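You operate a simulated robot arm through the tools that you are given. There is no shell and no other tool. Be economical: measure what you need, move in short steps, check, and stop when the job is done.

Carry out the task below with a simulated two-armed robot. There is one attempt and no reset: what you move stays moved.

TASK
Pick up the carton from the top of the steel bench with one hand, pass it to the other hand and put it on the shelf under the low table. Set down upright: carton.

Only the result counts: the job must be done as asked and must still hold three seconds after the hand-in. Knocking over, shifting, dropping, spilling or breaking anything else fails it.

THE ROBOT
Two 7-joint arms with three-finger grippers on one trunk, on a base that drives. Base frame: it is fixed to the floor where the robot stands at the start and does not move with it; the origin is under the middle of the robot, x ahead of it, y to its left, z up; the surface under the hand at the start is at about z = 0.86. Lengths are in m, angles in rad, forces in N, time in s.
The left shoulder is at the start at [0.03, 0.124, 1.083], the right one opposite. With the tool pointing down near the work surface each hand reaches from about 0.1 to 0.78 m from the robot's upright axis, wherever it stands, measured 20 degrees to its own side. Places, roughly: shelf under the low table [0.8, -2.2, 0.2]. Payload 2.2 kg a hand.
The tool frame of a hand sits at the grasp point between the pads (the TCP): z along the fingers, y along the line on which they close. The tips reach 0.028 m beyond it. Largest opening 0.102 m; the body of the gripper starts 0.071 m behind the TCP.
Orientation is told as [roll, pitch, yaw] about the base's x, y, z axes, in that order, counted from this pose: with the fingers straight down and closing along the base's y, the tool's x points along the base's -x, its y along +y and its z along -z.

THE INTERFACE
- The arms move only by the tool drive_tool. It takes "left_steps", "right_steps" or both (then of equal length, played together; a hand with none holds still); each is a list of rows, each a list of 3 entries, a list of its own where there are three numbers: the shift along the tool's x, y, z in units of 150 mm (1.0 is 150 mm), then the turn, a rotation vector about the tool's x, y, z in units of 90 degrees (1.0 is 90 degrees), then the opening in per cent of the stroke, from 0 (shut) to 100 (fully open). In form: [[[dx, dy, dz], [rx, ry, rz], grip], ...]. A call has 1 to 12 rows; each row is the pose to reach, as a shift and turn from the pose commanded when the call began, along the tool's axes at that moment. A call with a number of a shift or a turn outside -1 to 1 is refused whole. Rows are played at 5 a second. More than 0.05 m and 0.15 rad between two rows, or a gripper value outside its range, and nothing of the call is played. A pose out of reach is approached as far as the arm can. The call stops where the force on the tool passes 40 N (or 10 N more than at its start, if that is more) or the arm is blocked; 0.2 s more then pass. Each finger halts on what it meets, pressing with about 21 N; the grip force reading is that of the motor and also rises with nothing between the fingers. The clock runs only during rows and for 0.2 s after the last one: add rows that repeat a pose to give the fingers time. The reply holds the time, the measured pose of the TCP, the force on the tool along the base axes, the opening and the grip force, in the units named above and with some noise, with the torque about the TCP (base axes, N m) and any sound that the robot's microphone picked up, and new pictures: "views" is both (left out), scene, wrist or none (wrist: the cameras of the hands that moved).
- Cameras (640 x 400 px; columns grow to the right, rows downward): "scene" is now at [0.0467, 0.0159, 1.8004]; the picture's right is [0.19, -0.98, 0.00], its down [-0.73, -0.14, -0.67] and it looks along [0.66, 0.12, -0.74] (base axes); focal length 275 px, centre (320, 200). "left" rides on the left gripper at [0.072, 0.038, -0.086] in its tool frame; the picture's right is [-0.47, 0.89, 0.00], its down [-0.60, -0.32, -0.73] and it looks along [-0.65, -0.34, 0.68] (tool axes); focal length 256 px, centre (320, 200). "right" rides on the right gripper at [0.069, 0.044, -0.086] in its tool frame; the picture's right is [-0.53, 0.85, 0.00], its down [-0.58, -0.36, -0.73] and it looks along [-0.62, -0.39, 0.68] (tool axes); focal length 256 px, centre (320, 200). There is no depth. A picture from a camera that has moved, and an enlarged one, comes with that camera's place and axes in the base frame and with its lens.
- slide_trunk(by): slides the trunk up (or, below 0, down) by that many m; the arms and the scene camera ride with it, the base frame stays. It gives what a move gives, with no picture.
- steer(legs): drives the robot by 1 to 6 legs, each [ahead, left, turn to the left] in m, m and rad, along the robot's own axes; the way and the turn of a leg run together, so that a leg with both is an arc; at most 1.5 m and 3.142 rad a leg. The arms and the cameras ride along, it lands a little off, and it stops where it bumps. It gives what a move gives, and a new picture of the scene camera.
- aim_head(pan, tilt): turns the head with the scene camera to pan (to the left, within 2.496 rad either way) and tilt (down, from -0.506 to 1.204), counted from straight ahead of the robot. It gives what a move gives, and a new picture of the scene camera.
- enlarge(camera, box): a new picture of the part [left, top, right, bottom] of that camera's present view, enlarged. The clock stands still meanwhile.
- hand_in(): hands the job in; it is judged then, once.

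Work in short steps. Places have to be worked out from the pictures, the camera data and where the tool is seen: move nearer, look again, correct. Check each grasp and each placing, and mend what went wrong. You have 120 turns and 260 pictures in all, those below and enlarged ones among them. Open the grippers and draw the arms clear of the work before you hand the job in, unless the task says otherwise; then end with one line.

The tools are called after "Call:" as name(argument=value, ...) on one line, values as JSON. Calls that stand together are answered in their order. drive_tool: Moves the arms, as the interface text tells. Its arguments: {"type":"object","properties":{"left_steps":{"type":"array","items":{"type":"array"}},"right_steps":{"type":"array","items":{"type":"array"}},"views":{"type":"string","enum":["both","scene","wrist","none"]}},"required":[]} The other tools are called the same way: slide_trunk (by) slides the trunk up or down; steer (legs) drives the base; aim_head (pan, tilt) turns the head that bears the scene camera; enlarge (camera, box) takes an enlarged picture of a part of a camera's view; hand_in () hands the job in.

At the start:

```text
time_s: 0.0
left_eef_pos: [0.5122, 0.4264, 1.1873]
left_orientation: [0.001, 0.0, 0.0]
left_contact_force: [-0.1, 0.3, 0.2]
left_torque: [0.01, 0.02, -0.04]
left_width: 0.1021
left_gripper_force: 0.1
right_eef_pos: [0.4122, -0.062, 1.1361]
right_orientation: [0.0, 0.0, 0.001]
right_contact_force: [0.1, 1.2, 0.5]
right_torque: [0.0, 0.01, -0.03]
right_width: 0.1019
right_gripper_force: 0.0
trunk travel left (down, up): [-0.325, 0.215]
robot x, y, heading: [-0.0, 0.0009, -0.001]
head pan, tilt: [0.187, 0.84]
```

scene: 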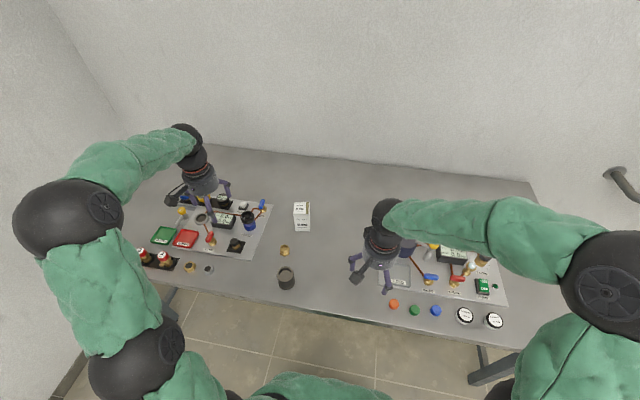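
right: 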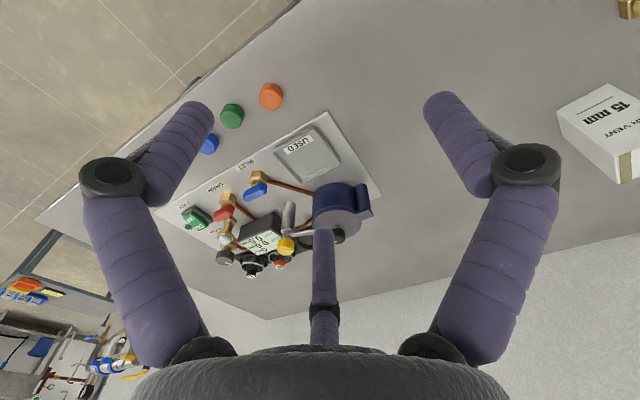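
left: 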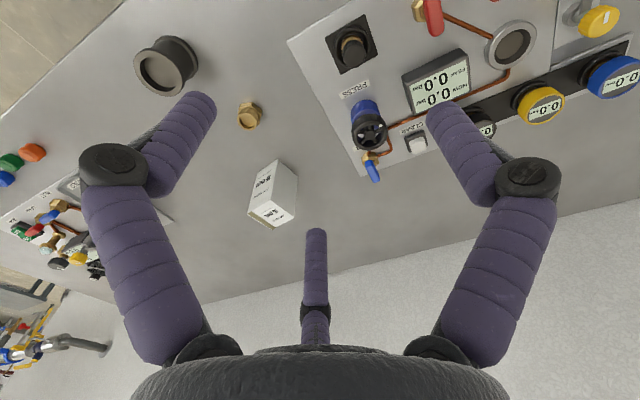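

The carton looks to be the white box near the middle of the bench. I'll enlarge it to measure it.

Call:
enlarge(camera="scene", box=[240, 180, 360, 255])

Call:
enlarge(camera="left", box=[200, 140, 360, 240])

```text
5.33 times, centred on (300, 218) of scene
camera zoom: at [0.0467, 0.0159, 1.8004], right [0.19, -0.98, 0.0], down [-0.73, -0.14, -0.67], along [0.66, 0.12, -0.74], focal length 1465 px, centre (427, 107)
```

zoom: 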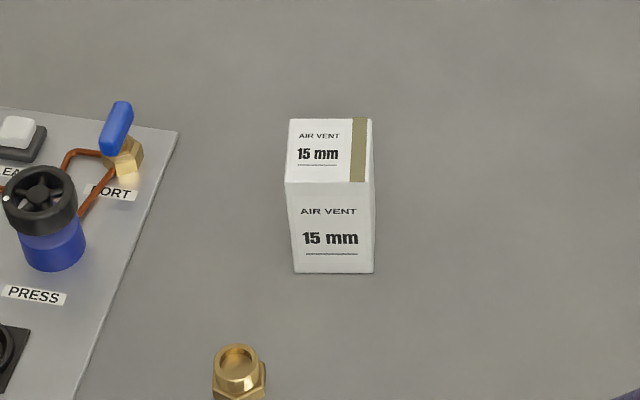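

```text
4.00 times, centred on (280, 190) of left
camera zoom: at [0.4406, 0.4647, 1.2738], right [0.47, 0.89, 0.0], down [0.6, -0.32, 0.73], along [0.65, -0.34, -0.68], focal length 1024 px, centre (480, 240)
```

zoom: 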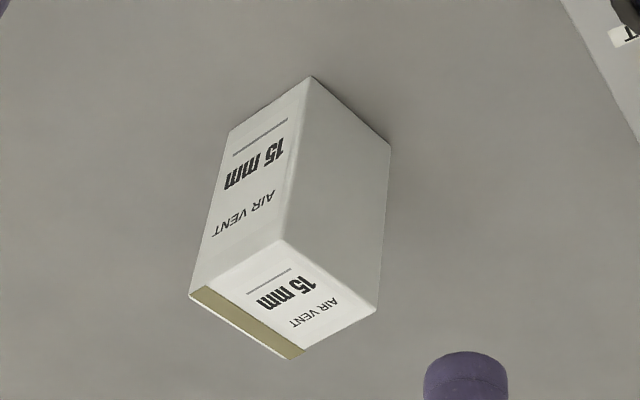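

The carton is about 0.06 × 0.06 × 0.115 m, centred near (0.7225, 0.213), with yaw about +0.17. Before choosing the grasps I'll look at the low table.

Call:
aim_head(pan=-1.2, tilt=0.6)

```text
time_s: 1.5
left_eef_pos: [0.5116, 0.4278, 1.1871]
left_orientation: [0.0, 0.001, -0.001]
left_contact_force: [0.6, 0.0, 0.4]
left_torque: [-0.05, 0.0, 0.0]
left_width: 0.1018
left_gripper_force: 0.2
right_eef_pos: [0.4139, -0.0617, 1.1358]
right_orientation: [0.0, -0.002, -0.001]
right_contact_force: [0.1, 0.4, 0.8]
right_torque: [0.01, -0.03, 0.02]
right_width: 0.1019
right_gripper_force: 0.1
trunk travel left (down, up): [-0.325, 0.215]
robot x, y, heading: [0.0011, 0.0001, -0.001]
head pan, tilt: [-1.201, 0.6]
camera scene: at [0.0015, -0.0811, 1.8205], right [-0.93, -0.36, 0.0], down [-0.2, 0.53, -0.82], along [0.3, -0.77, -0.57], focal length 275 px, centre (320, 200)
```

scene: 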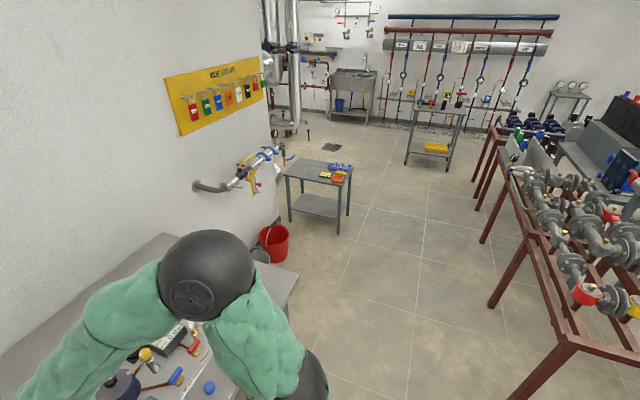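

Call:
enlarge(camera="scene", box=[250, 145, 378, 265])

```text
3.33 times, centred on (314, 205) of scene
camera zoom: at [0.0015, -0.0811, 1.8205], right [-0.93, -0.36, 0.0], down [-0.2, 0.53, -0.82], along [0.3, -0.77, -0.57], focal length 916 px, centre (340, 183)
```

zoom: 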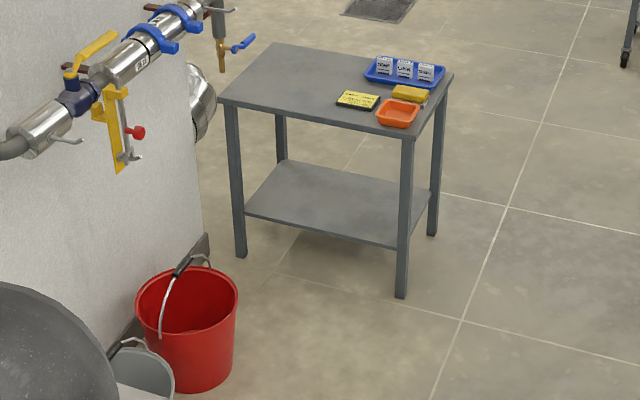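

The low table stands at x≈0.57–1.11, y≈-2.37..-2.04, with the shelf at z≈0.19 and the top at z≈0.55. That is about 0.33 m of clearance, so I'll place with a near-horizontal hand. The left hand picks from above. First I bring it toward the carton.

Call:
drive_tool(left_steps=[[[-0.2, -0.2, 0], [0, 0, 0], 100], [[-0.4, -0.4, 0], [0, 0, 0], 100], [[-0.6, -0.6, 0], [0, 0, 0], 100], [[-0.8, -0.8, 0], [0, 0, 0], 100], [[-0.95, -0.95, 0], [0, 0, 0], 100]], views="none")

Call:
aim_head(pan=0.187, tilt=0.84)

```text
time_s: 2.7
left_eef_pos: [0.6548, 0.2844, 1.1868]
left_orientation: [-0.001, -0.001, 0.001]
left_contact_force: [0.5, 0.3, -0.5]
left_torque: [-0.02, -0.01, -0.02]
left_width: 0.102
left_gripper_force: 0.0
right_eef_pos: [0.414, -0.0624, 1.1355]
right_orientation: [0.0, 0.0, -0.001]
right_contact_force: [0.1, -0.1, -0.6]
right_torque: [-0.01, -0.01, -0.02]
right_width: 0.1021
right_gripper_force: 0.1
trunk travel left (down, up): [-0.325, 0.215]
robot x, y, heading: [-0.0002, -0.0015, -0.002]
head pan, tilt: [-1.201, 0.6]
```

```text
time_s: 4.3
left_eef_pos: [0.6547, 0.2848, 1.1859]
left_orientation: [0.0, -0.001, 0.0]
left_contact_force: [0.2, -0.5, -0.1]
left_torque: [0.0, -0.01, 0.0]
left_width: 0.1019
left_gripper_force: 0.1
right_eef_pos: [0.4132, -0.062, 1.1362]
right_orientation: [0.001, 0.001, -0.001]
right_contact_force: [1.0, -0.3, -0.4]
right_torque: [0.01, 0.0, 0.02]
right_width: 0.1019
right_gripper_force: 0.0
trunk travel left (down, up): [-0.325, 0.215]
robot x, y, heading: [0.0002, 0.0019, 0.001]
head pan, tilt: [0.187, 0.84]
camera scene: at [0.0468, 0.0158, 1.8004], right [0.18, -0.98, 0.0], down [-0.73, -0.14, -0.67], along [0.66, 0.12, -0.74], focal length 275 px, centre (320, 200)
```

scene: 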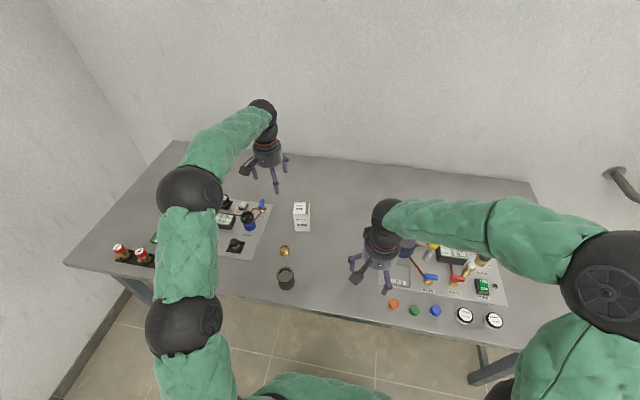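

Now I move above the carton, turn to its yaw, and come down to z≈1.06.

Call:
drive_tool(left_steps=[[[-0.2, -0.22, 0], [0, 0, -0.05], 100], [[-0.45, -0.475, 0], [0, 0, -0.108], 100], [[-0.45, -0.475, 0.3], [0, 0, -0.108], 100], [[-0.45, -0.475, 0.6], [0, 0, -0.108], 100], [[-0.45, -0.475, 0.8], [0, 0, -0.108], 100], [[-0.45, -0.475, 0.8], [0, 0, -0.108], 100]])

```text
refused: row 2 steps farther than a row can; nothing moved
```

Row 2 stepped too far, so I'll split it.

Call:
drive_tool(left_steps=[[[-0.18, -0.18, 0], [0, 0, -0.04], 100], [[-0.36, -0.37, 0], [0, 0, -0.08], 100], [[-0.45, -0.475, 0], [0, 0, -0.108], 100], [[-0.45, -0.475, 0.3], [0, 0, -0.108], 100], [[-0.45, -0.475, 0.6], [0, 0, -0.108], 100], [[-0.45, -0.475, 0.8], [0, 0, -0.108], 100], [[-0.45, -0.475, 0.8], [0, 0, -0.108], 100]])

```text
time_s: 5.9
left_eef_pos: [0.7243, 0.2125, 1.0686]
left_orientation: [0.0, 0.0, 0.17]
left_contact_force: [0.9, 0.3, -0.3]
left_torque: [0.01, -0.02, -0.01]
left_width: 0.1021
left_gripper_force: 0.1
right_eef_pos: [0.4129, -0.062, 1.1365]
right_orientation: [-0.001, 0.001, 0.001]
right_contact_force: [0.4, 0.2, 0.3]
right_torque: [0.0, 0.0, -0.01]
right_width: 0.1019
right_gripper_force: 0.1
trunk travel left (down, up): [-0.325, 0.215]
robot x, y, heading: [-0.0021, 0.0017, 0.006]
head pan, tilt: [0.187, 0.84]
camera scene: at [0.0465, 0.0156, 1.8004], right [0.19, -0.98, 0.0], down [-0.73, -0.14, -0.67], along [0.66, 0.12, -0.74], focal length 275 px, centre (320, 200)
camera left: at [0.647, 0.2388, 1.1551], right [0.31, 0.95, 0.0], down [0.65, -0.21, 0.73], along [0.7, -0.23, -0.68], focal length 256 px, centre (320, 200)
```

scene: 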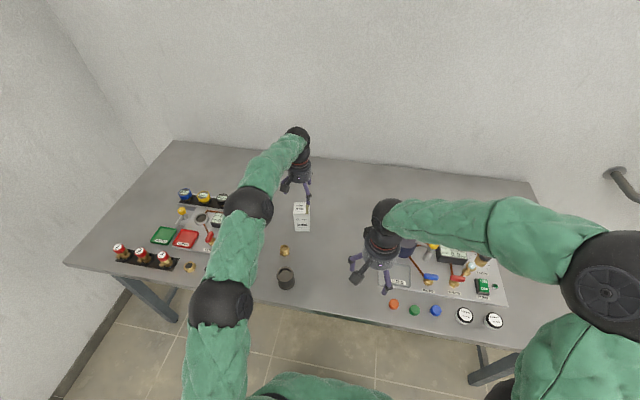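
left: 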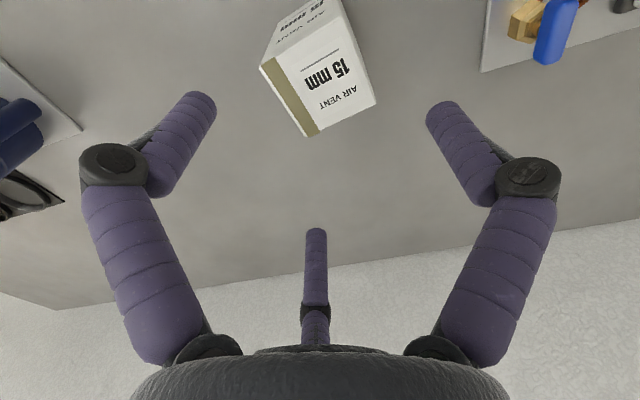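

The wrist view suggests three jaws, so I'll check how they move by partly closing to 60 % while still above the carton.

Call:
drive_tool(left_steps=[[[0, 0, 0], [0, 0, 0], 60], [[0, 0, 0], [0, 0, 0], 30], [[0, 0, 0], [0, 0, 0], 30]], views="both")

Call:
enlarge(camera="scene", box=[240, 110, 380, 240])

```text
time_s: 6.7
left_eef_pos: [0.7241, 0.2148, 1.0697]
left_orientation: [0.0, -0.001, 0.169]
left_contact_force: [0.7, 0.3, 0.3]
left_torque: [-0.03, 0.01, 0.0]
left_width: 0.0306
left_gripper_force: 0.1
right_eef_pos: [0.4135, -0.0629, 1.1368]
right_orientation: [-0.001, 0.0, 0.0]
right_contact_force: [0.3, 0.0, -0.1]
right_torque: [-0.05, -0.04, -0.02]
right_width: 0.1021
right_gripper_force: 0.0
trunk travel left (down, up): [-0.325, 0.215]
robot x, y, heading: [0.0015, 0.0016, -0.004]
head pan, tilt: [0.187, 0.84]
camera scene: at [0.0468, 0.0159, 1.8004], right [0.19, -0.98, 0.0], down [-0.73, -0.14, -0.67], along [0.66, 0.12, -0.74], focal length 275 px, centre (320, 200)
camera left: at [0.6471, 0.239, 1.1551], right [0.31, 0.95, 0.0], down [0.65, -0.21, 0.73], along [0.7, -0.23, -0.68], focal length 256 px, centre (320, 200)
```

scene: 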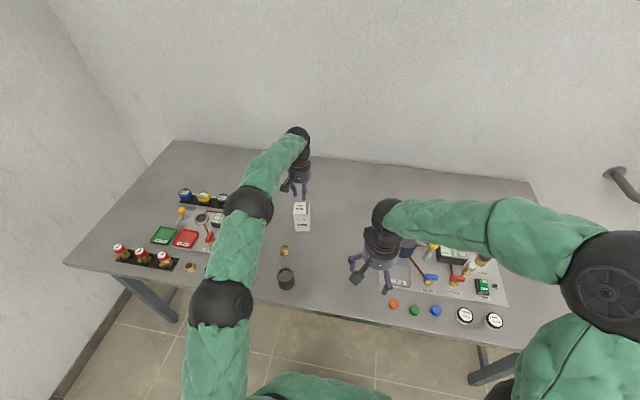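
left: 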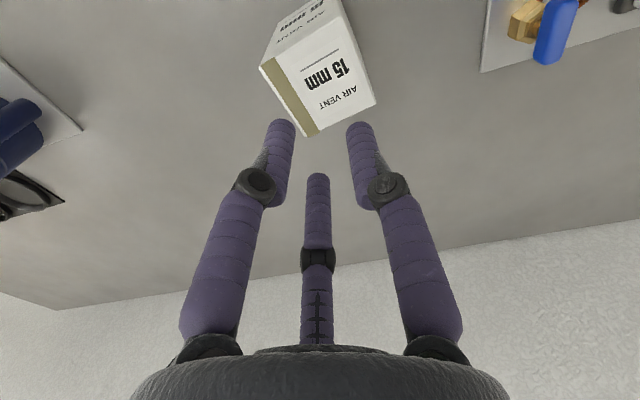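

```text
3.08 times, centred on (310, 175) of scene
camera zoom: at [0.0468, 0.0159, 1.8004], right [0.19, -0.98, 0.0], down [-0.73, -0.14, -0.67], along [0.66, 0.12, -0.74], focal length 845 px, centre (351, 277)
```

zoom: 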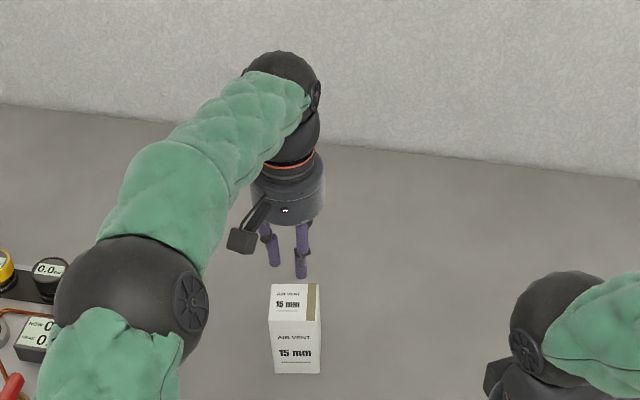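

All three jaws close radially. The carton's top centre measures about (0.7205, 0.215) at yaw ≈0.18, so I'm well centred. I open again and descend to z≈0.945.

Call:
drive_tool(left_steps=[[[0.02, 0.01, 0], [0, 0, 0], 100], [[0.02, 0.01, 0], [0, 0, 0], 100], [[0.02, 0.01, 0], [0, 0, 0], 100], [[0.02, 0.01, 0], [0, 0, 0], 100], [[0.02, 0.01, 0.2], [0, 0, 0], 100], [[0.02, 0.01, 0.4], [0, 0, 0], 100], [[0.02, 0.01, 0.6], [0, 0, 0], 100], [[0.02, 0.01, 0.75], [0, 0, 0], 100], [[0.02, 0.01, 0.83], [0, 0, 0], 100], [[0.02, 0.01, 0.83], [0, 0, 0], 100]])

Call:
enlarge(camera="scene", box=[250, 130, 360, 240])

```text
time_s: 8.9
left_eef_pos: [0.7181, 0.2151, 0.9434]
left_orientation: [0.001, 0.001, 0.169]
left_contact_force: [-0.6, 0.2, 0.0]
left_torque: [-0.01, -0.02, 0.0]
left_width: 0.1021
left_gripper_force: 0.0
right_eef_pos: [0.4137, -0.063, 1.1352]
right_orientation: [0.0, 0.0, 0.0]
right_contact_force: [-0.1, 0.3, -0.1]
right_torque: [0.0, -0.04, -0.01]
right_width: 0.102
right_gripper_force: 0.1
trunk travel left (down, up): [-0.325, 0.215]
robot x, y, heading: [0.0021, -0.0005, 0.002]
head pan, tilt: [0.187, 0.84]
camera scene: at [0.0467, 0.0159, 1.8004], right [0.19, -0.98, 0.0], down [-0.73, -0.14, -0.67], along [0.66, 0.12, -0.74], focal length 275 px, centre (320, 200)
camera left: at [0.6424, 0.2399, 1.0301], right [0.31, 0.95, 0.0], down [0.65, -0.21, 0.73], along [0.7, -0.23, -0.68], focal length 256 px, centre (320, 200)
```

scene: 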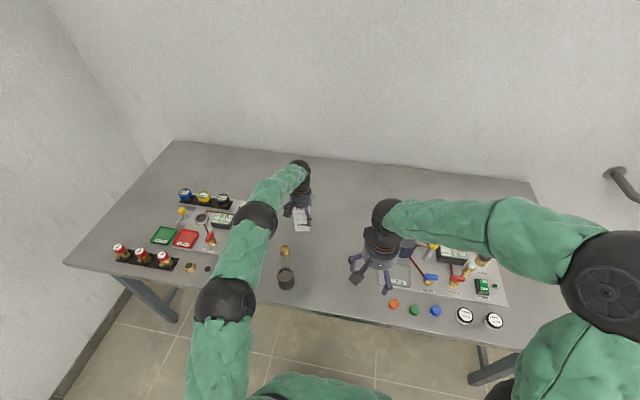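
left: 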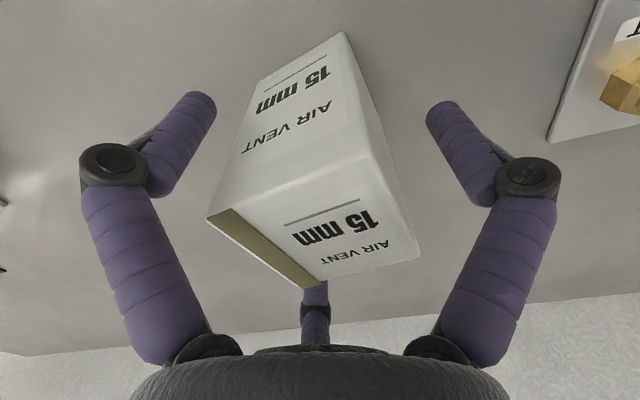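

```text
3.64 times, centred on (305, 185) of scene
camera zoom: at [0.0467, 0.0159, 1.8004], right [0.19, -0.98, 0.0], down [-0.73, -0.14, -0.67], along [0.66, 0.12, -0.74], focal length 999 px, centre (374, 254)
```

zoom: 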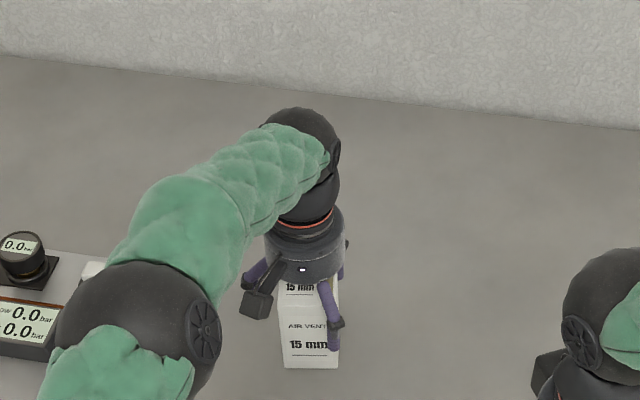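

The fingers surround the top half of the carton and the palm is clear of it. Closing.

Call:
drive_tool(left_steps=[[[0, 0, 0], [0, 0, 0], 70], [[0, 0, 0], [0, 0, 0], 40], [[0, 0, 0], [0, 0, 0], 30], [[0, 0, 0], [0, 0, 0], 30]], views="wrist")

```text
time_s: 9.9
left_eef_pos: [0.7184, 0.2155, 0.9447]
left_orientation: [0.001, -0.002, 0.168]
left_contact_force: [1.5, -1.3, 1.9]
left_torque: [-0.07, -0.06, 0.02]
left_width: 0.0724
left_gripper_force: 20.4
right_eef_pos: [0.4138, -0.0626, 1.135]
right_orientation: [0.0, 0.0, 0.0]
right_contact_force: [1.0, -0.2, -0.6]
right_torque: [-0.01, -0.01, 0.0]
right_width: 0.102
right_gripper_force: 0.0
trunk travel left (down, up): [-0.325, 0.215]
robot x, y, heading: [0.0021, 0.0002, 0.004]
head pan, tilt: [0.187, 0.84]
camera left: at [0.6426, 0.2397, 1.0305], right [0.31, 0.95, 0.0], down [0.65, -0.21, 0.73], along [0.7, -0.23, -0.68], focal length 256 px, centre (320, 200)
```

left: 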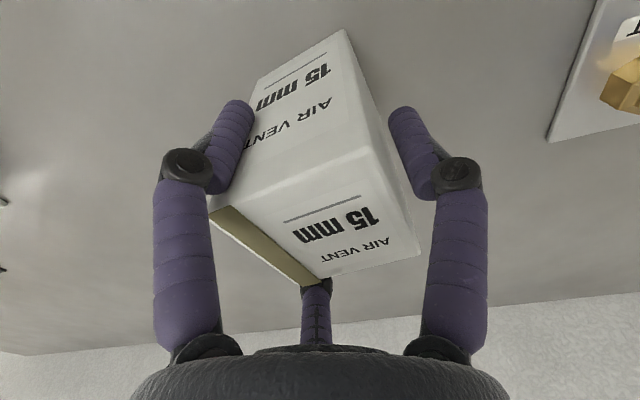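

Width reads 0.072 with 20 N, and two fingers bear on the side faces. I'll check whether the third touches by squeezing a little longer.

Call:
drive_tool(left_steps=[[[0, 0, 0], [0, 0, 0], 0], [[0, 0, 0], [0, 0, 0], 0], [[0, 0, 0], [0, 0, 0], 0]], views="wrist")

Call:
enlarge(camera="left", box=[140, 80, 500, 350])

```text
time_s: 10.7
left_eef_pos: [0.7193, 0.2151, 0.9446]
left_orientation: [0.0, 0.0, 0.17]
left_contact_force: [1.2, -0.5, 3.4]
left_torque: [-0.05, -0.07, 0.0]
left_width: 0.0728
left_gripper_force: 21.4
right_eef_pos: [0.4126, -0.0629, 1.1363]
right_orientation: [-0.001, 0.001, -0.001]
right_contact_force: [-0.2, -0.4, 0.2]
right_torque: [-0.02, 0.02, 0.01]
right_width: 0.1018
right_gripper_force: 0.0
trunk travel left (down, up): [-0.325, 0.215]
robot x, y, heading: [-0.0014, -0.0016, 0.0]
head pan, tilt: [0.187, 0.84]
camera left: at [0.6425, 0.2397, 1.0305], right [0.31, 0.95, 0.0], down [0.65, -0.21, 0.73], along [0.7, -0.23, -0.68], focal length 256 px, centre (320, 200)
```

left: 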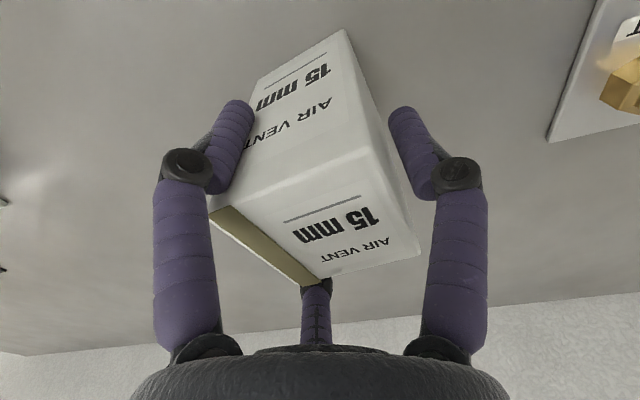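

```text
1.48 times, centred on (320, 215) of left
camera zoom: at [0.6425, 0.2397, 1.0305], right [0.31, 0.95, 0.0], down [0.65, -0.21, 0.73], along [0.7, -0.23, -0.68], focal length 379 px, centre (320, 178)
```

zoom: 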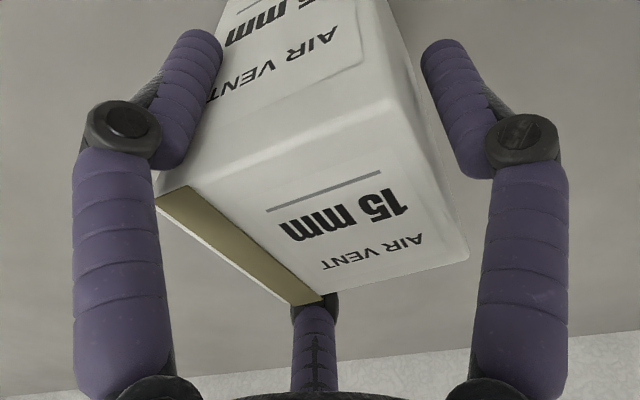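

Two fingers pinch while the third leaves a ~6 mm gap. I'll open, shift the tool about 6 mm along tool -y and up slightly, then close again so all three bear.

Call:
drive_tool(left_steps=[[[0, 0, 0], [0, 0, 0], 100], [[0, 0, 0], [0, 0, 0], 100], [[0, -0.045, -0.04], [0, 0, 0], 100], [[0, -0.045, -0.04], [0, 0, 0], 100], [[0, -0.045, -0.04], [0, 0, 0], 70], [[0, -0.045, -0.04], [0, 0, 0], 40], [[0, -0.045, -0.04], [0, 0, 0], 10], [[0, -0.045, -0.04], [0, 0, 0], 0], [[0, -0.045, -0.04], [0, 0, 0], 0]], views="wrist")

Call:
enlarge(camera="left", box=[140, 80, 500, 350])

```text
time_s: 12.7
left_eef_pos: [0.7213, 0.2087, 0.951]
left_orientation: [0.001, 0.0, 0.169]
left_contact_force: [0.8, 2.8, 2.4]
left_torque: [0.09, -0.04, 0.02]
left_width: 0.073
left_gripper_force: 21.1
right_eef_pos: [0.4127, -0.0619, 1.136]
right_orientation: [0.001, 0.0, -0.001]
right_contact_force: [0.1, 0.0, 0.0]
right_torque: [0.04, -0.02, 0.01]
right_width: 0.102
right_gripper_force: 0.1
trunk travel left (down, up): [-0.325, 0.215]
robot x, y, heading: [0.0007, -0.0006, 0.001]
head pan, tilt: [0.187, 0.84]
camera left: at [0.6439, 0.2337, 1.0369], right [0.31, 0.95, 0.0], down [0.65, -0.21, 0.73], along [0.7, -0.23, -0.68], focal length 256 px, centre (320, 200)
```

left: 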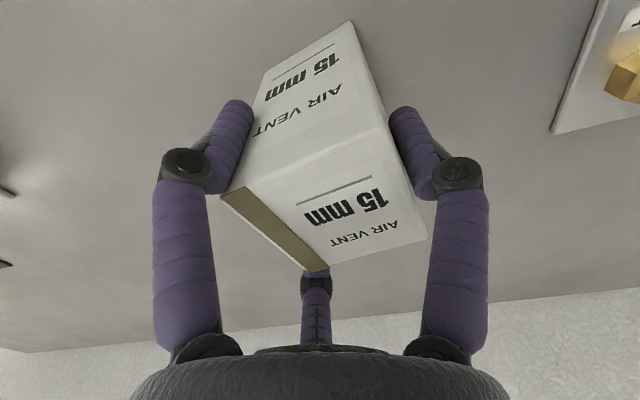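

```text
1.48 times, centred on (320, 215) of left
camera zoom: at [0.6439, 0.2337, 1.0369], right [0.31, 0.95, 0.0], down [0.65, -0.21, 0.73], along [0.7, -0.23, -0.68], focal length 379 px, centre (320, 178)
```

zoom: 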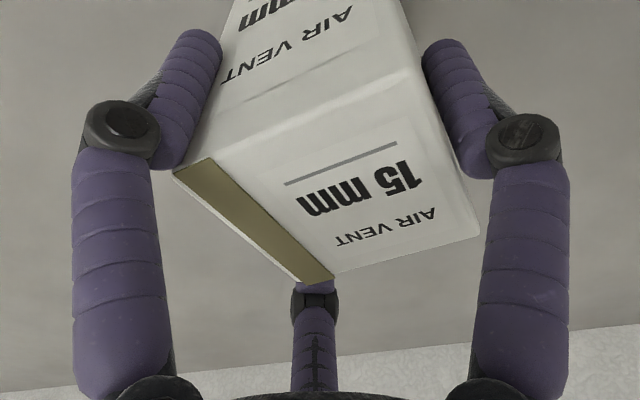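

All three fingers now appear to bear on it. I lift 0.12 m and check.

Call:
drive_tool(left_steps=[[[0, 0, -0.1], [0, 0, 0], 0], [[0, 0, -0.3], [0, 0, 0], 0], [[0, 0, -0.55], [0, 0, 0], 0], [[0, 0, -0.8], [0, 0, 0], 0], [[0, 0, -0.8], [0, 0, 0], 0]])

Call:
enlarge(camera="scene", box=[250, 110, 360, 240])

```text
time_s: 13.9
left_eef_pos: [0.7207, 0.2068, 1.0683]
left_orientation: [0.0, 0.001, 0.171]
left_contact_force: [-0.3, -0.7, -2.5]
left_torque: [0.01, 0.01, -0.01]
left_width: 0.0729
left_gripper_force: 21.2
right_eef_pos: [0.4146, -0.0623, 1.1351]
right_orientation: [-0.001, 0.002, -0.002]
right_contact_force: [0.4, -0.1, 0.2]
right_torque: [0.01, 0.0, 0.0]
right_width: 0.1021
right_gripper_force: 0.1
trunk travel left (down, up): [-0.325, 0.215]
robot x, y, heading: [-0.0022, -0.0014, -0.002]
head pan, tilt: [0.187, 0.84]
camera scene: at [0.0479, 0.0161, 1.8003], right [0.19, -0.98, 0.0], down [-0.73, -0.14, -0.67], along [0.66, 0.12, -0.74], focal length 275 px, centre (320, 200)
camera left: at [0.6448, 0.2314, 1.1545], right [0.31, 0.95, 0.0], down [0.65, -0.21, 0.73], along [0.69, -0.23, -0.68], focal length 256 px, centre (320, 200)
```

scene: 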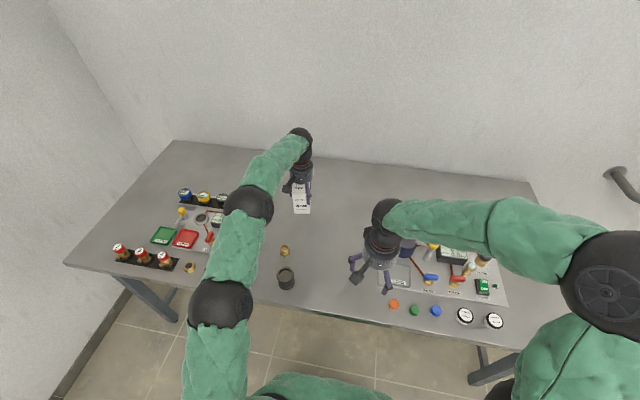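
left: 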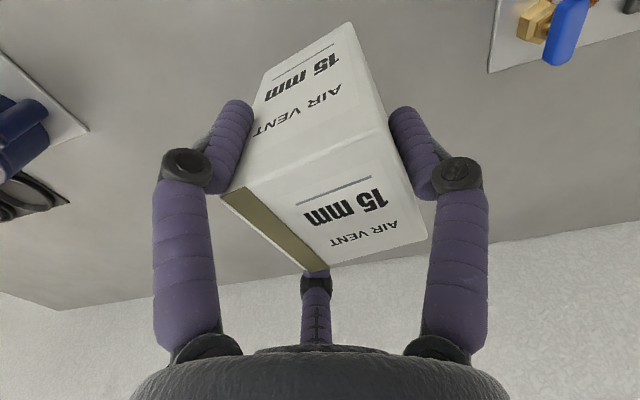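

```text
3.08 times, centred on (305, 175) of scene
camera zoom: at [0.0479, 0.0161, 1.8003], right [0.19, -0.98, 0.0], down [-0.73, -0.14, -0.67], along [0.66, 0.12, -0.74], focal length 845 px, centre (366, 277)
```

zoom: 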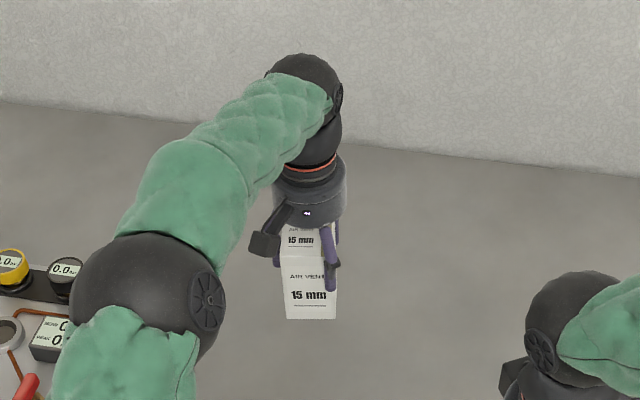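

The carton is held firmly (about 0.27 kg). I raise it and bring it back toward the middle for the handover.

Call:
drive_tool(left_steps=[[[0, 0, -0.3], [0, 0, 0], 0], [[0, 0, -0.6], [0, 0, 0], 0], [[0.1, 0, -0.88], [0, 0, 0], 0], [[0.35, -0.1, -1], [0, 0, 0], 0], [[0.6, -0.2, -1], [0, 0, 0], 0], [[0.85, -0.3, -1], [0, 0, 0], 0], [[0.967, -0.4, -1], [0, 0, 0], 0], [[0.967, -0.4, -1], [0, 0, 0], 0]], views="none")

Call:
drive_tool(left_steps=[[[0, 0, 0], [0, 0, -0.09], 0], [[0, 0, 0], [0, 0, -0.18], 0], [[0, 0, 0], [0, 0, -0.27], 0], [[0, 0, 0], [0, 0, -0.36], 0], [[0, 0, 0], [0, 0, -0.45], 0], [[0, 0, 0], [0, 0, -0.54], 0], [[0, 0, 0], [0, 0, -0.63], 0], [[0, 0, 0], [0, 0, -0.72], 0], [[0, 0, 0], [0, 0, -0.81], 0], [[0, 0, 0], [0, 0, -0.89], 0], [[0, 0, 0], [0, 0, -0.89], 0]])

```text
time_s: 15.7
left_eef_pos: [0.5857, 0.1232, 1.2207]
left_orientation: [0.0, 0.001, 0.168]
left_contact_force: [1.5, 0.7, -2.3]
left_torque: [0.03, 0.04, -0.04]
left_width: 0.0729
left_gripper_force: 21.3
right_eef_pos: [0.4128, -0.0608, 1.1364]
right_orientation: [0.0, 0.002, 0.0]
right_contact_force: [-1.6, -0.7, 1.0]
right_torque: [-0.02, 0.05, 0.02]
right_width: 0.1017
right_gripper_force: 0.0
trunk travel left (down, up): [-0.325, 0.215]
robot x, y, heading: [-0.0018, -0.0045, 0.002]
head pan, tilt: [0.187, 0.84]
```

```text
time_s: 18.1
left_eef_pos: [0.5886, 0.1237, 1.2184]
left_orientation: [-0.001, -0.001, 1.569]
left_contact_force: [0.2, -1.2, -1.1]
left_torque: [0.03, 0.01, -0.03]
left_width: 0.0726
left_gripper_force: 21.3
right_eef_pos: [0.4128, -0.0617, 1.1365]
right_orientation: [0.0, 0.001, -0.001]
right_contact_force: [0.5, 0.4, 0.9]
right_torque: [0.01, -0.02, 0.0]
right_width: 0.1021
right_gripper_force: 0.2
trunk travel left (down, up): [-0.325, 0.215]
robot x, y, heading: [0.0001, -0.0013, 0.001]
head pan, tilt: [0.187, 0.84]
camera scene: at [0.047, 0.0159, 1.8004], right [0.19, -0.98, 0.0], down [-0.73, -0.14, -0.67], along [0.66, 0.12, -0.74], focal length 275 px, centre (320, 200)
camera left: at [0.5501, 0.0512, 1.305], right [-0.88, 0.47, 0.0], down [0.32, 0.6, 0.73], along [0.34, 0.65, -0.68], focal length 256 px, centre (320, 200)
```

scene: 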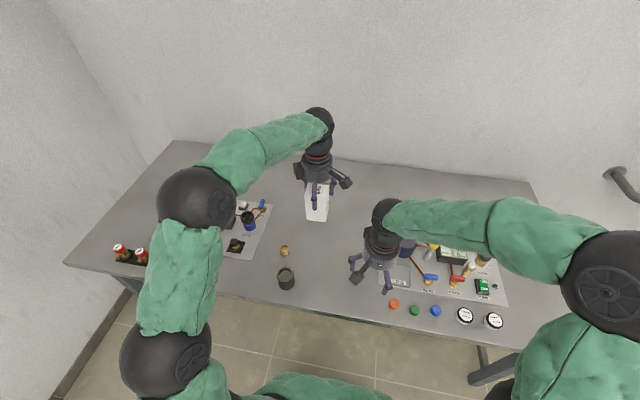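
left: 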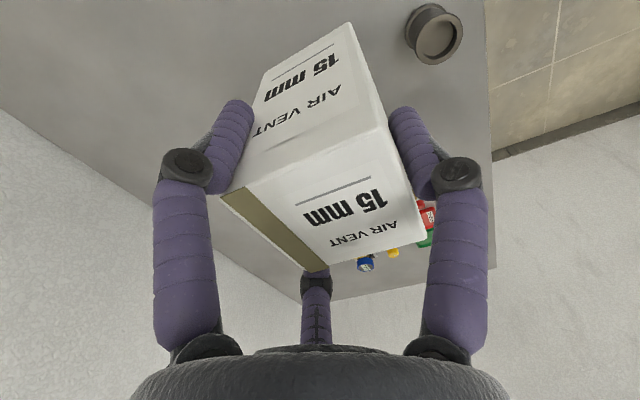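

The carton is now turned with its free faces right. The right hand should point forward (+x) with its fingers straddling the near half. I rotate the right hand up to horizontal first.

Call:
drive_tool(right_steps=[[[0, -0.05, -0.03], [0, -0.09, 0], 100], [[0, -0.1, -0.06], [0, -0.18, 0], 100], [[0, -0.15, -0.1], [0, -0.27, 0], 100], [[0, -0.2, -0.14], [0, -0.36, 0], 100], [[0, -0.25, -0.18], [0, -0.45, 0], 100], [[0, -0.3, -0.22], [0, -0.54, 0], 100], [[0, -0.3, -0.26], [0, -0.63, 0], 100], [[0, -0.3, -0.28], [0, -0.72, 0], 100], [[0, -0.3, -0.28], [0, -0.81, 0], 100], [[0, -0.3, -0.28], [0, -0.9, 0], 100], [[0, -0.3, -0.28], [0, -0.99, 0], 100], [[0, -0.3, -0.28], [0, -1, 0], 100]], views="scene")

```text
time_s: 20.7
left_eef_pos: [0.5868, 0.1241, 1.2197]
left_orientation: [-0.001, -0.001, 1.568]
left_contact_force: [-0.7, -0.1, -1.6]
left_torque: [-0.02, 0.0, 0.01]
left_width: 0.0726
left_gripper_force: 20.7
right_eef_pos: [0.4135, -0.107, 1.1782]
right_orientation: [2.736, -1.569, -2.737]
right_contact_force: [-0.4, 0.7, 0.1]
right_torque: [-0.01, 0.01, 0.03]
right_width: 0.1022
right_gripper_force: 0.1
trunk travel left (down, up): [-0.325, 0.215]
robot x, y, heading: [-0.0001, 0.0032, 0.002]
head pan, tilt: [0.187, 0.84]
camera scene: at [0.046, 0.0156, 1.8004], right [0.19, -0.98, 0.0], down [-0.73, -0.14, -0.67], along [0.66, 0.12, -0.74], focal length 275 px, centre (320, 200)
```

scene: 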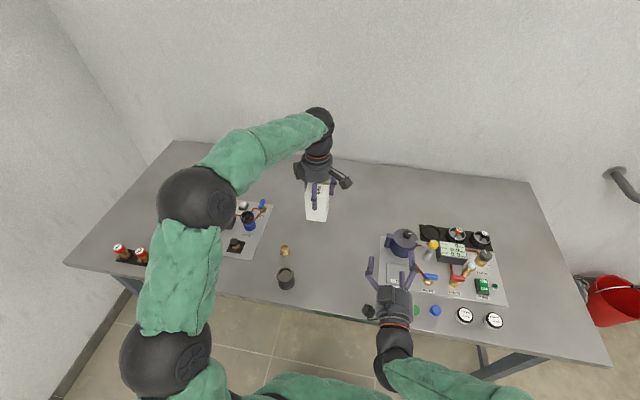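

The pitch went well. Now I roll the right hand about its own axis to bring its camera on top, first 90°.

Call:
drive_tool(right_steps=[[[0, 0, 0], [0, 0, 0.09], 100], [[0, 0, 0], [0, 0, 0.18], 100], [[0, 0, 0], [0, 0, 0.27], 100], [[0, 0, 0], [0, 0, 0.36], 100], [[0, 0, 0], [0, 0, 0.45], 100], [[0, 0, 0], [0, 0, 0.54], 100], [[0, 0, 0], [0, 0, 0.63], 100], [[0, 0, 0], [0, 0, 0.72], 100], [[0, 0, 0], [0, 0, 0.81], 100], [[0, 0, 0], [0, 0, 0.9], 100], [[0, 0, 0], [0, 0, 0.99], 100], [[0, 0, 0], [0, 0, 1.0], 100]], views="none")

Call:
drive_tool(right_steps=[[[0, 0, 0], [0, 0, 0.09], 100], [[0, 0, 0], [0, 0, 0.18], 100], [[0, 0, 0], [0, 0, 0.27], 100], [[0, 0, 0], [0, 0, 0.36], 100], [[0, 0, 0], [0, 0, 0.45], 100], [[0, 0, 0], [0, 0, 0.54], 100], [[0, 0, 0], [0, 0, 0.63], 100], [[0, 0, 0], [0, 0, 0.72], 100], [[0, 0, 0], [0, 0, 0.81], 100], [[0, 0, 0], [0, 0, 0.9], 100], [[0, 0, 0], [0, 0, 0.99], 100], [[0, 0, 0], [0, 0, 1.0], 100]], views="both")

```text
time_s: 23.3
left_eef_pos: [0.5883, 0.1234, 1.2198]
left_orientation: [-0.001, 0.001, 1.568]
left_contact_force: [0.1, 0.2, -1.1]
left_torque: [-0.01, -0.01, -0.02]
left_width: 0.0725
left_gripper_force: 20.5
right_eef_pos: [0.4529, -0.1093, 1.3883]
right_orientation: [1.437, -0.053, -1.551]
right_contact_force: [0.2, 0.1, -0.7]
right_torque: [0.0, 0.01, 0.01]
right_width: 0.102
right_gripper_force: 0.1
right hand out of reach, approached as far as the arm can: row 3, 4, 5, 6, 7, 8, 9, 10, 11, 12
trunk travel left (down, up): [-0.325, 0.215]
robot x, y, heading: [-0.0016, 0.0048, 0.0]
head pan, tilt: [0.187, 0.84]
```

```text
time_s: 25.9
left_eef_pos: [0.5889, 0.1232, 1.2177]
left_orientation: [0.001, 0.001, 1.567]
left_contact_force: [-0.2, 0.2, -2.2]
left_torque: [0.01, 0.01, 0.0]
left_width: 0.0724
left_gripper_force: 21.2
right_eef_pos: [0.4539, -0.0997, 1.4131]
right_orientation: [1.421, 1.377, -1.655]
right_contact_force: [0.8, -5.9, -4.1]
right_torque: [0.24, -0.23, 0.44]
right_width: 0.1021
right_gripper_force: 0.1
right hand out of reach, approached as far as the arm can: row 1, 2, 3, 4, 5, 6, 7, 8, 9, 10
trunk travel left (down, up): [-0.325, 0.215]
robot x, y, heading: [-0.0005, 0.0015, 0.0]
head pan, tilt: [0.187, 0.84]
camera scene: at [0.0492, 0.0161, 1.8003], right [0.18, -0.98, 0.0], down [-0.73, -0.14, -0.67], along [0.66, 0.12, -0.75], focal length 275 px, centre (320, 200)
camera right: at [0.3734, -0.1356, 1.4902], right [0.05, -0.93, -0.36], down [-0.76, 0.2, -0.61], along [0.64, 0.31, -0.7], focal length 256 px, centre (320, 200)
```

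scene: 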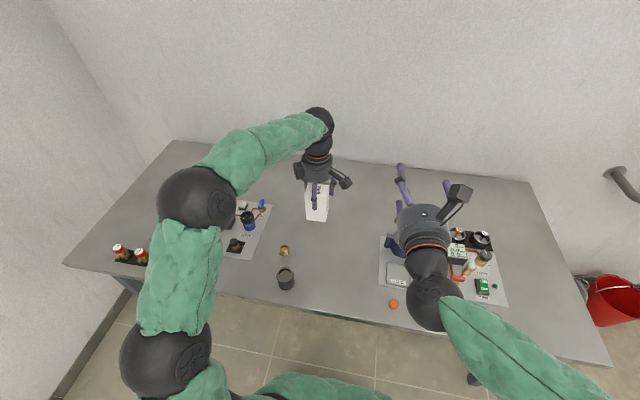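
right: 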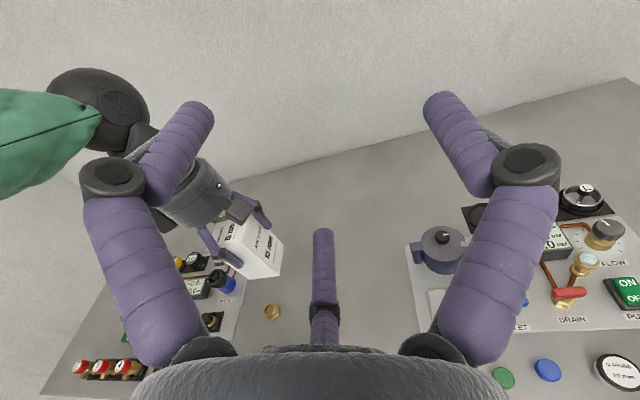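

The arm is partway through a reconfiguration and feels a small force. I hold the commanded pose briefly to see where it settles.

Call:
drive_tool(right_steps=[[[0, 0, 0], [0, 0, 0], 100], [[0, 0, 0], [0, 0, 0], 100], [[0, 0, 0], [0, 0, 0], 100]], views="scene")

```text
time_s: 26.7
left_eef_pos: [0.5874, 0.1236, 1.2185]
left_orientation: [-0.001, 0.0, 1.568]
left_contact_force: [-0.3, -0.5, -1.8]
left_torque: [0.01, 0.0, -0.01]
left_width: 0.0725
left_gripper_force: 20.3
right_eef_pos: [0.4515, -0.1121, 1.3905]
right_orientation: [0.386, 1.424, -2.741]
right_contact_force: [0.2, -0.1, 0.2]
right_torque: [0.03, 0.02, -0.01]
right_width: 0.1021
right_gripper_force: 0.1
trunk travel left (down, up): [-0.325, 0.215]
robot x, y, heading: [0.0027, -0.0035, -0.0]
head pan, tilt: [0.187, 0.84]
camera scene: at [0.046, 0.0155, 1.8004], right [0.19, -0.98, 0.0], down [-0.73, -0.14, -0.67], along [0.66, 0.12, -0.74], focal length 275 px, centre (320, 200)
```

scene: 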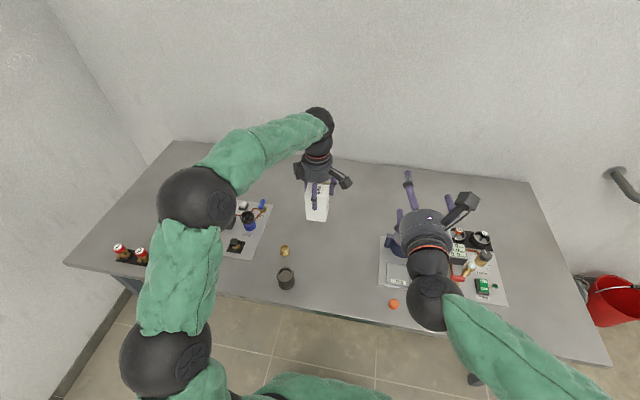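

The rolled-over pose strains the arm, so I'll use the simple forward-pointing pose (camera below) for the handover, with the hand tilted a little down. Rolling back now.

Call:
drive_tool(right_steps=[[[0, 0.05, 0], [0, 0, -0.09], 100], [[0, 0.1, 0], [0, 0, -0.18], 100], [[0, 0.15, 0], [0, 0, -0.27], 100], [[0, 0.2, 0], [0, 0, -0.36], 100], [[0, 0.25, 0], [0, 0, -0.45], 100], [[0, 0.3, 0], [0, 0, -0.54], 100], [[0, 0.3, 0], [0, 0, -0.63], 100], [[0, 0.3, 0], [0, 0, -0.72], 100], [[0, 0.3, 0], [0, 0, -0.81], 100], [[0, 0.3, 0], [0, 0, -0.9], 100], [[0, 0.3, 0], [0, 0, -0.99], 100], [[0, 0.3, 0], [0, 0, -1.0], 100]], views="scene")

```text
time_s: 29.3
left_eef_pos: [0.5867, 0.1241, 1.2183]
left_orientation: [0.001, 0.001, 1.567]
left_contact_force: [0.3, -0.1, -2.3]
left_torque: [-0.02, -0.01, 0.01]
left_width: 0.0726
left_gripper_force: 20.9
right_eef_pos: [0.4497, -0.1552, 1.3937]
right_orientation: [1.437, -0.057, -1.551]
right_contact_force: [-0.1, 0.1, 0.0]
right_torque: [0.02, 0.04, -0.06]
right_width: 0.1021
right_gripper_force: 0.0
trunk travel left (down, up): [-0.325, 0.215]
robot x, y, heading: [0.0016, -0.0007, 0.003]
head pan, tilt: [0.187, 0.84]
camera scene: at [0.0469, 0.0158, 1.8004], right [0.19, -0.98, 0.0], down [-0.73, -0.14, -0.67], along [0.66, 0.12, -0.74], focal length 275 px, centre (320, 200)
```

scene: 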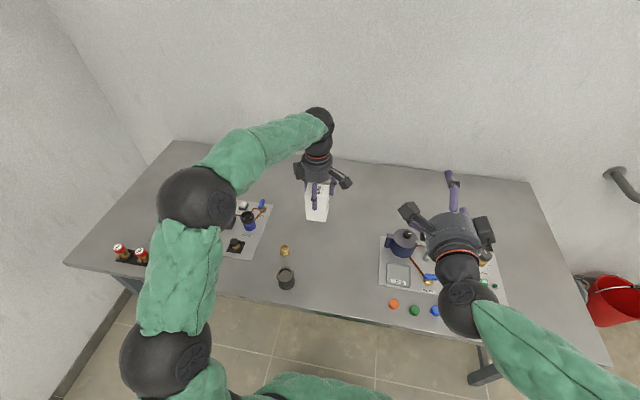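

Tracking well. I continue the roll back; the hand is already tilted about 8° downward, which I want.

Call:
drive_tool(right_steps=[[[0, 0, 0], [0, 0, -0.09], 100], [[0, 0, 0], [0, 0, -0.18], 100], [[0, 0, 0], [0, 0, -0.27], 100], [[0, 0, 0], [0, 0, -0.36], 100], [[0, 0, 0], [0, 0, -0.45], 100], [[0, 0, 0], [0, 0, -0.54], 100], [[0, 0, 0], [0, 0, -0.63], 100], [[0, 0, 0], [0, 0, -0.72], 100], [[0, 0, 0], [0, 0, -0.81], 100], [[0, 0, 0], [0, 0, -0.9], 100], [[0, 0, 0], [0, 0, -0.99], 100], [[0, 0, 0], [0, 0, -1.0], 100]], views="both")

```text
time_s: 31.9
left_eef_pos: [0.5865, 0.124, 1.2194]
left_orientation: [0.001, 0.0, 1.568]
left_contact_force: [-0.3, 0.5, -1.9]
left_torque: [0.0, -0.02, 0.0]
left_width: 0.0724
left_gripper_force: 20.8
right_eef_pos: [0.4505, -0.1549, 1.3925]
right_orientation: [-0.396, -1.424, 0.411]
right_contact_force: [0.7, -0.4, 0.6]
right_torque: [-0.02, 0.01, 0.01]
right_width: 0.1019
right_gripper_force: 0.1
trunk travel left (down, up): [-0.325, 0.215]
robot x, y, heading: [-0.0005, 0.0014, -0.002]
head pan, tilt: [0.187, 0.84]
camera scene: at [0.0468, 0.0158, 1.8004], right [0.19, -0.98, 0.0], down [-0.73, -0.14, -0.67], along [0.66, 0.12, -0.74], focal length 275 px, centre (320, 200)
camera right: at [0.355, -0.1172, 1.3326], right [0.06, 0.88, 0.48], down [-0.64, -0.34, 0.69], along [0.77, -0.35, 0.54], focal length 256 px, centre (320, 200)
```

scene: 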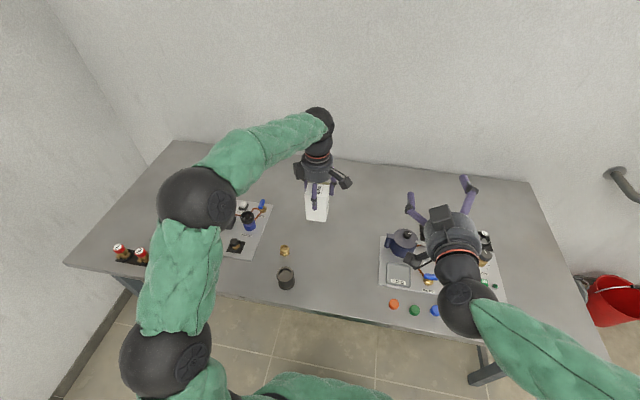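
right: 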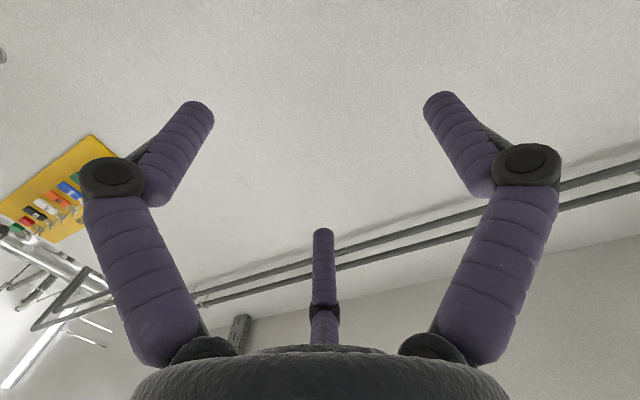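

The right hand points forward, 8° down, rolled about 3° off. I move the left with the carton to the centre (y≈0) while lowering the right.

Call:
drive_tool(left_steps=[[[0.2, -0.08, 0], [0, 0, 0], 0], [[0.4, -0.16, 0], [0, 0, 0], 0], [[0.6, -0.25, 0], [0, 0, 0], 0], [[0.8, -0.333, 0], [0, 0, 0], 0], [[0.8, -0.333, 0], [0, 0, 0], 0]], right_steps=[[[0.25, 0, 0], [0, 0, 0.01], 100], [[0.5, 0, 0], [0, 0, 0.02], 100], [[0.75, 0, 0], [0, 0, 0.036], 100], [[0.95, 0, 0], [0, 0, 0.036], 100], [[0.95, 0, 0], [0, 0, 0.036], 100]])

```text
time_s: 33.1
left_eef_pos: [0.6349, 0.0051, 1.2179]
left_orientation: [-0.001, 0.0, 1.569]
left_contact_force: [-0.4, 0.7, -1.5]
left_torque: [0.0, -0.05, -0.01]
left_width: 0.0726
left_gripper_force: 20.8
right_eef_pos: [0.4279, -0.1617, 1.2526]
right_orientation: [0.007, -1.434, 0.006]
right_contact_force: [-0.1, 0.6, 0.6]
right_torque: [-0.03, 0.01, -0.02]
right_width: 0.1021
right_gripper_force: 0.0
trunk travel left (down, up): [-0.325, 0.215]
robot x, y, heading: [0.0021, 0.0027, 0.001]
head pan, tilt: [0.187, 0.84]
camera scene: at [0.0456, 0.0169, 1.8005], right [0.19, -0.98, 0.0], down [-0.73, -0.14, -0.67], along [0.66, 0.12, -0.74], focal length 275 px, centre (320, 200)
camera right: at [0.3331, -0.1194, 1.1936], right [0.06, 0.85, 0.53], down [-0.64, -0.37, 0.67], along [0.76, -0.38, 0.52], focal length 256 px, centre (320, 200)
camera left: at [0.5977, -0.0674, 1.3044], right [-0.88, 0.47, 0.0], down [0.32, 0.6, 0.73], along [0.34, 0.65, -0.68], focal length 256 px, centre (320, 200)
```

scene: 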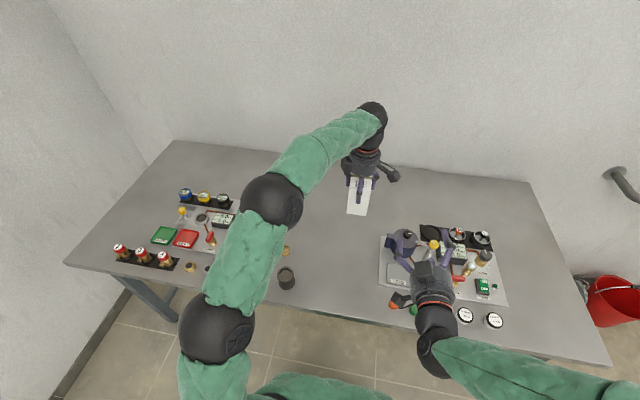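
right: 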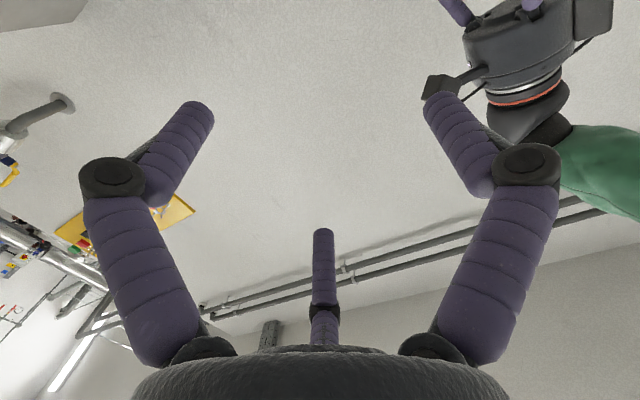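
left: 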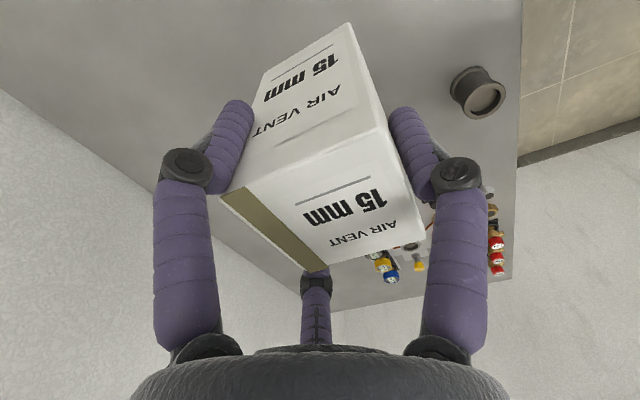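

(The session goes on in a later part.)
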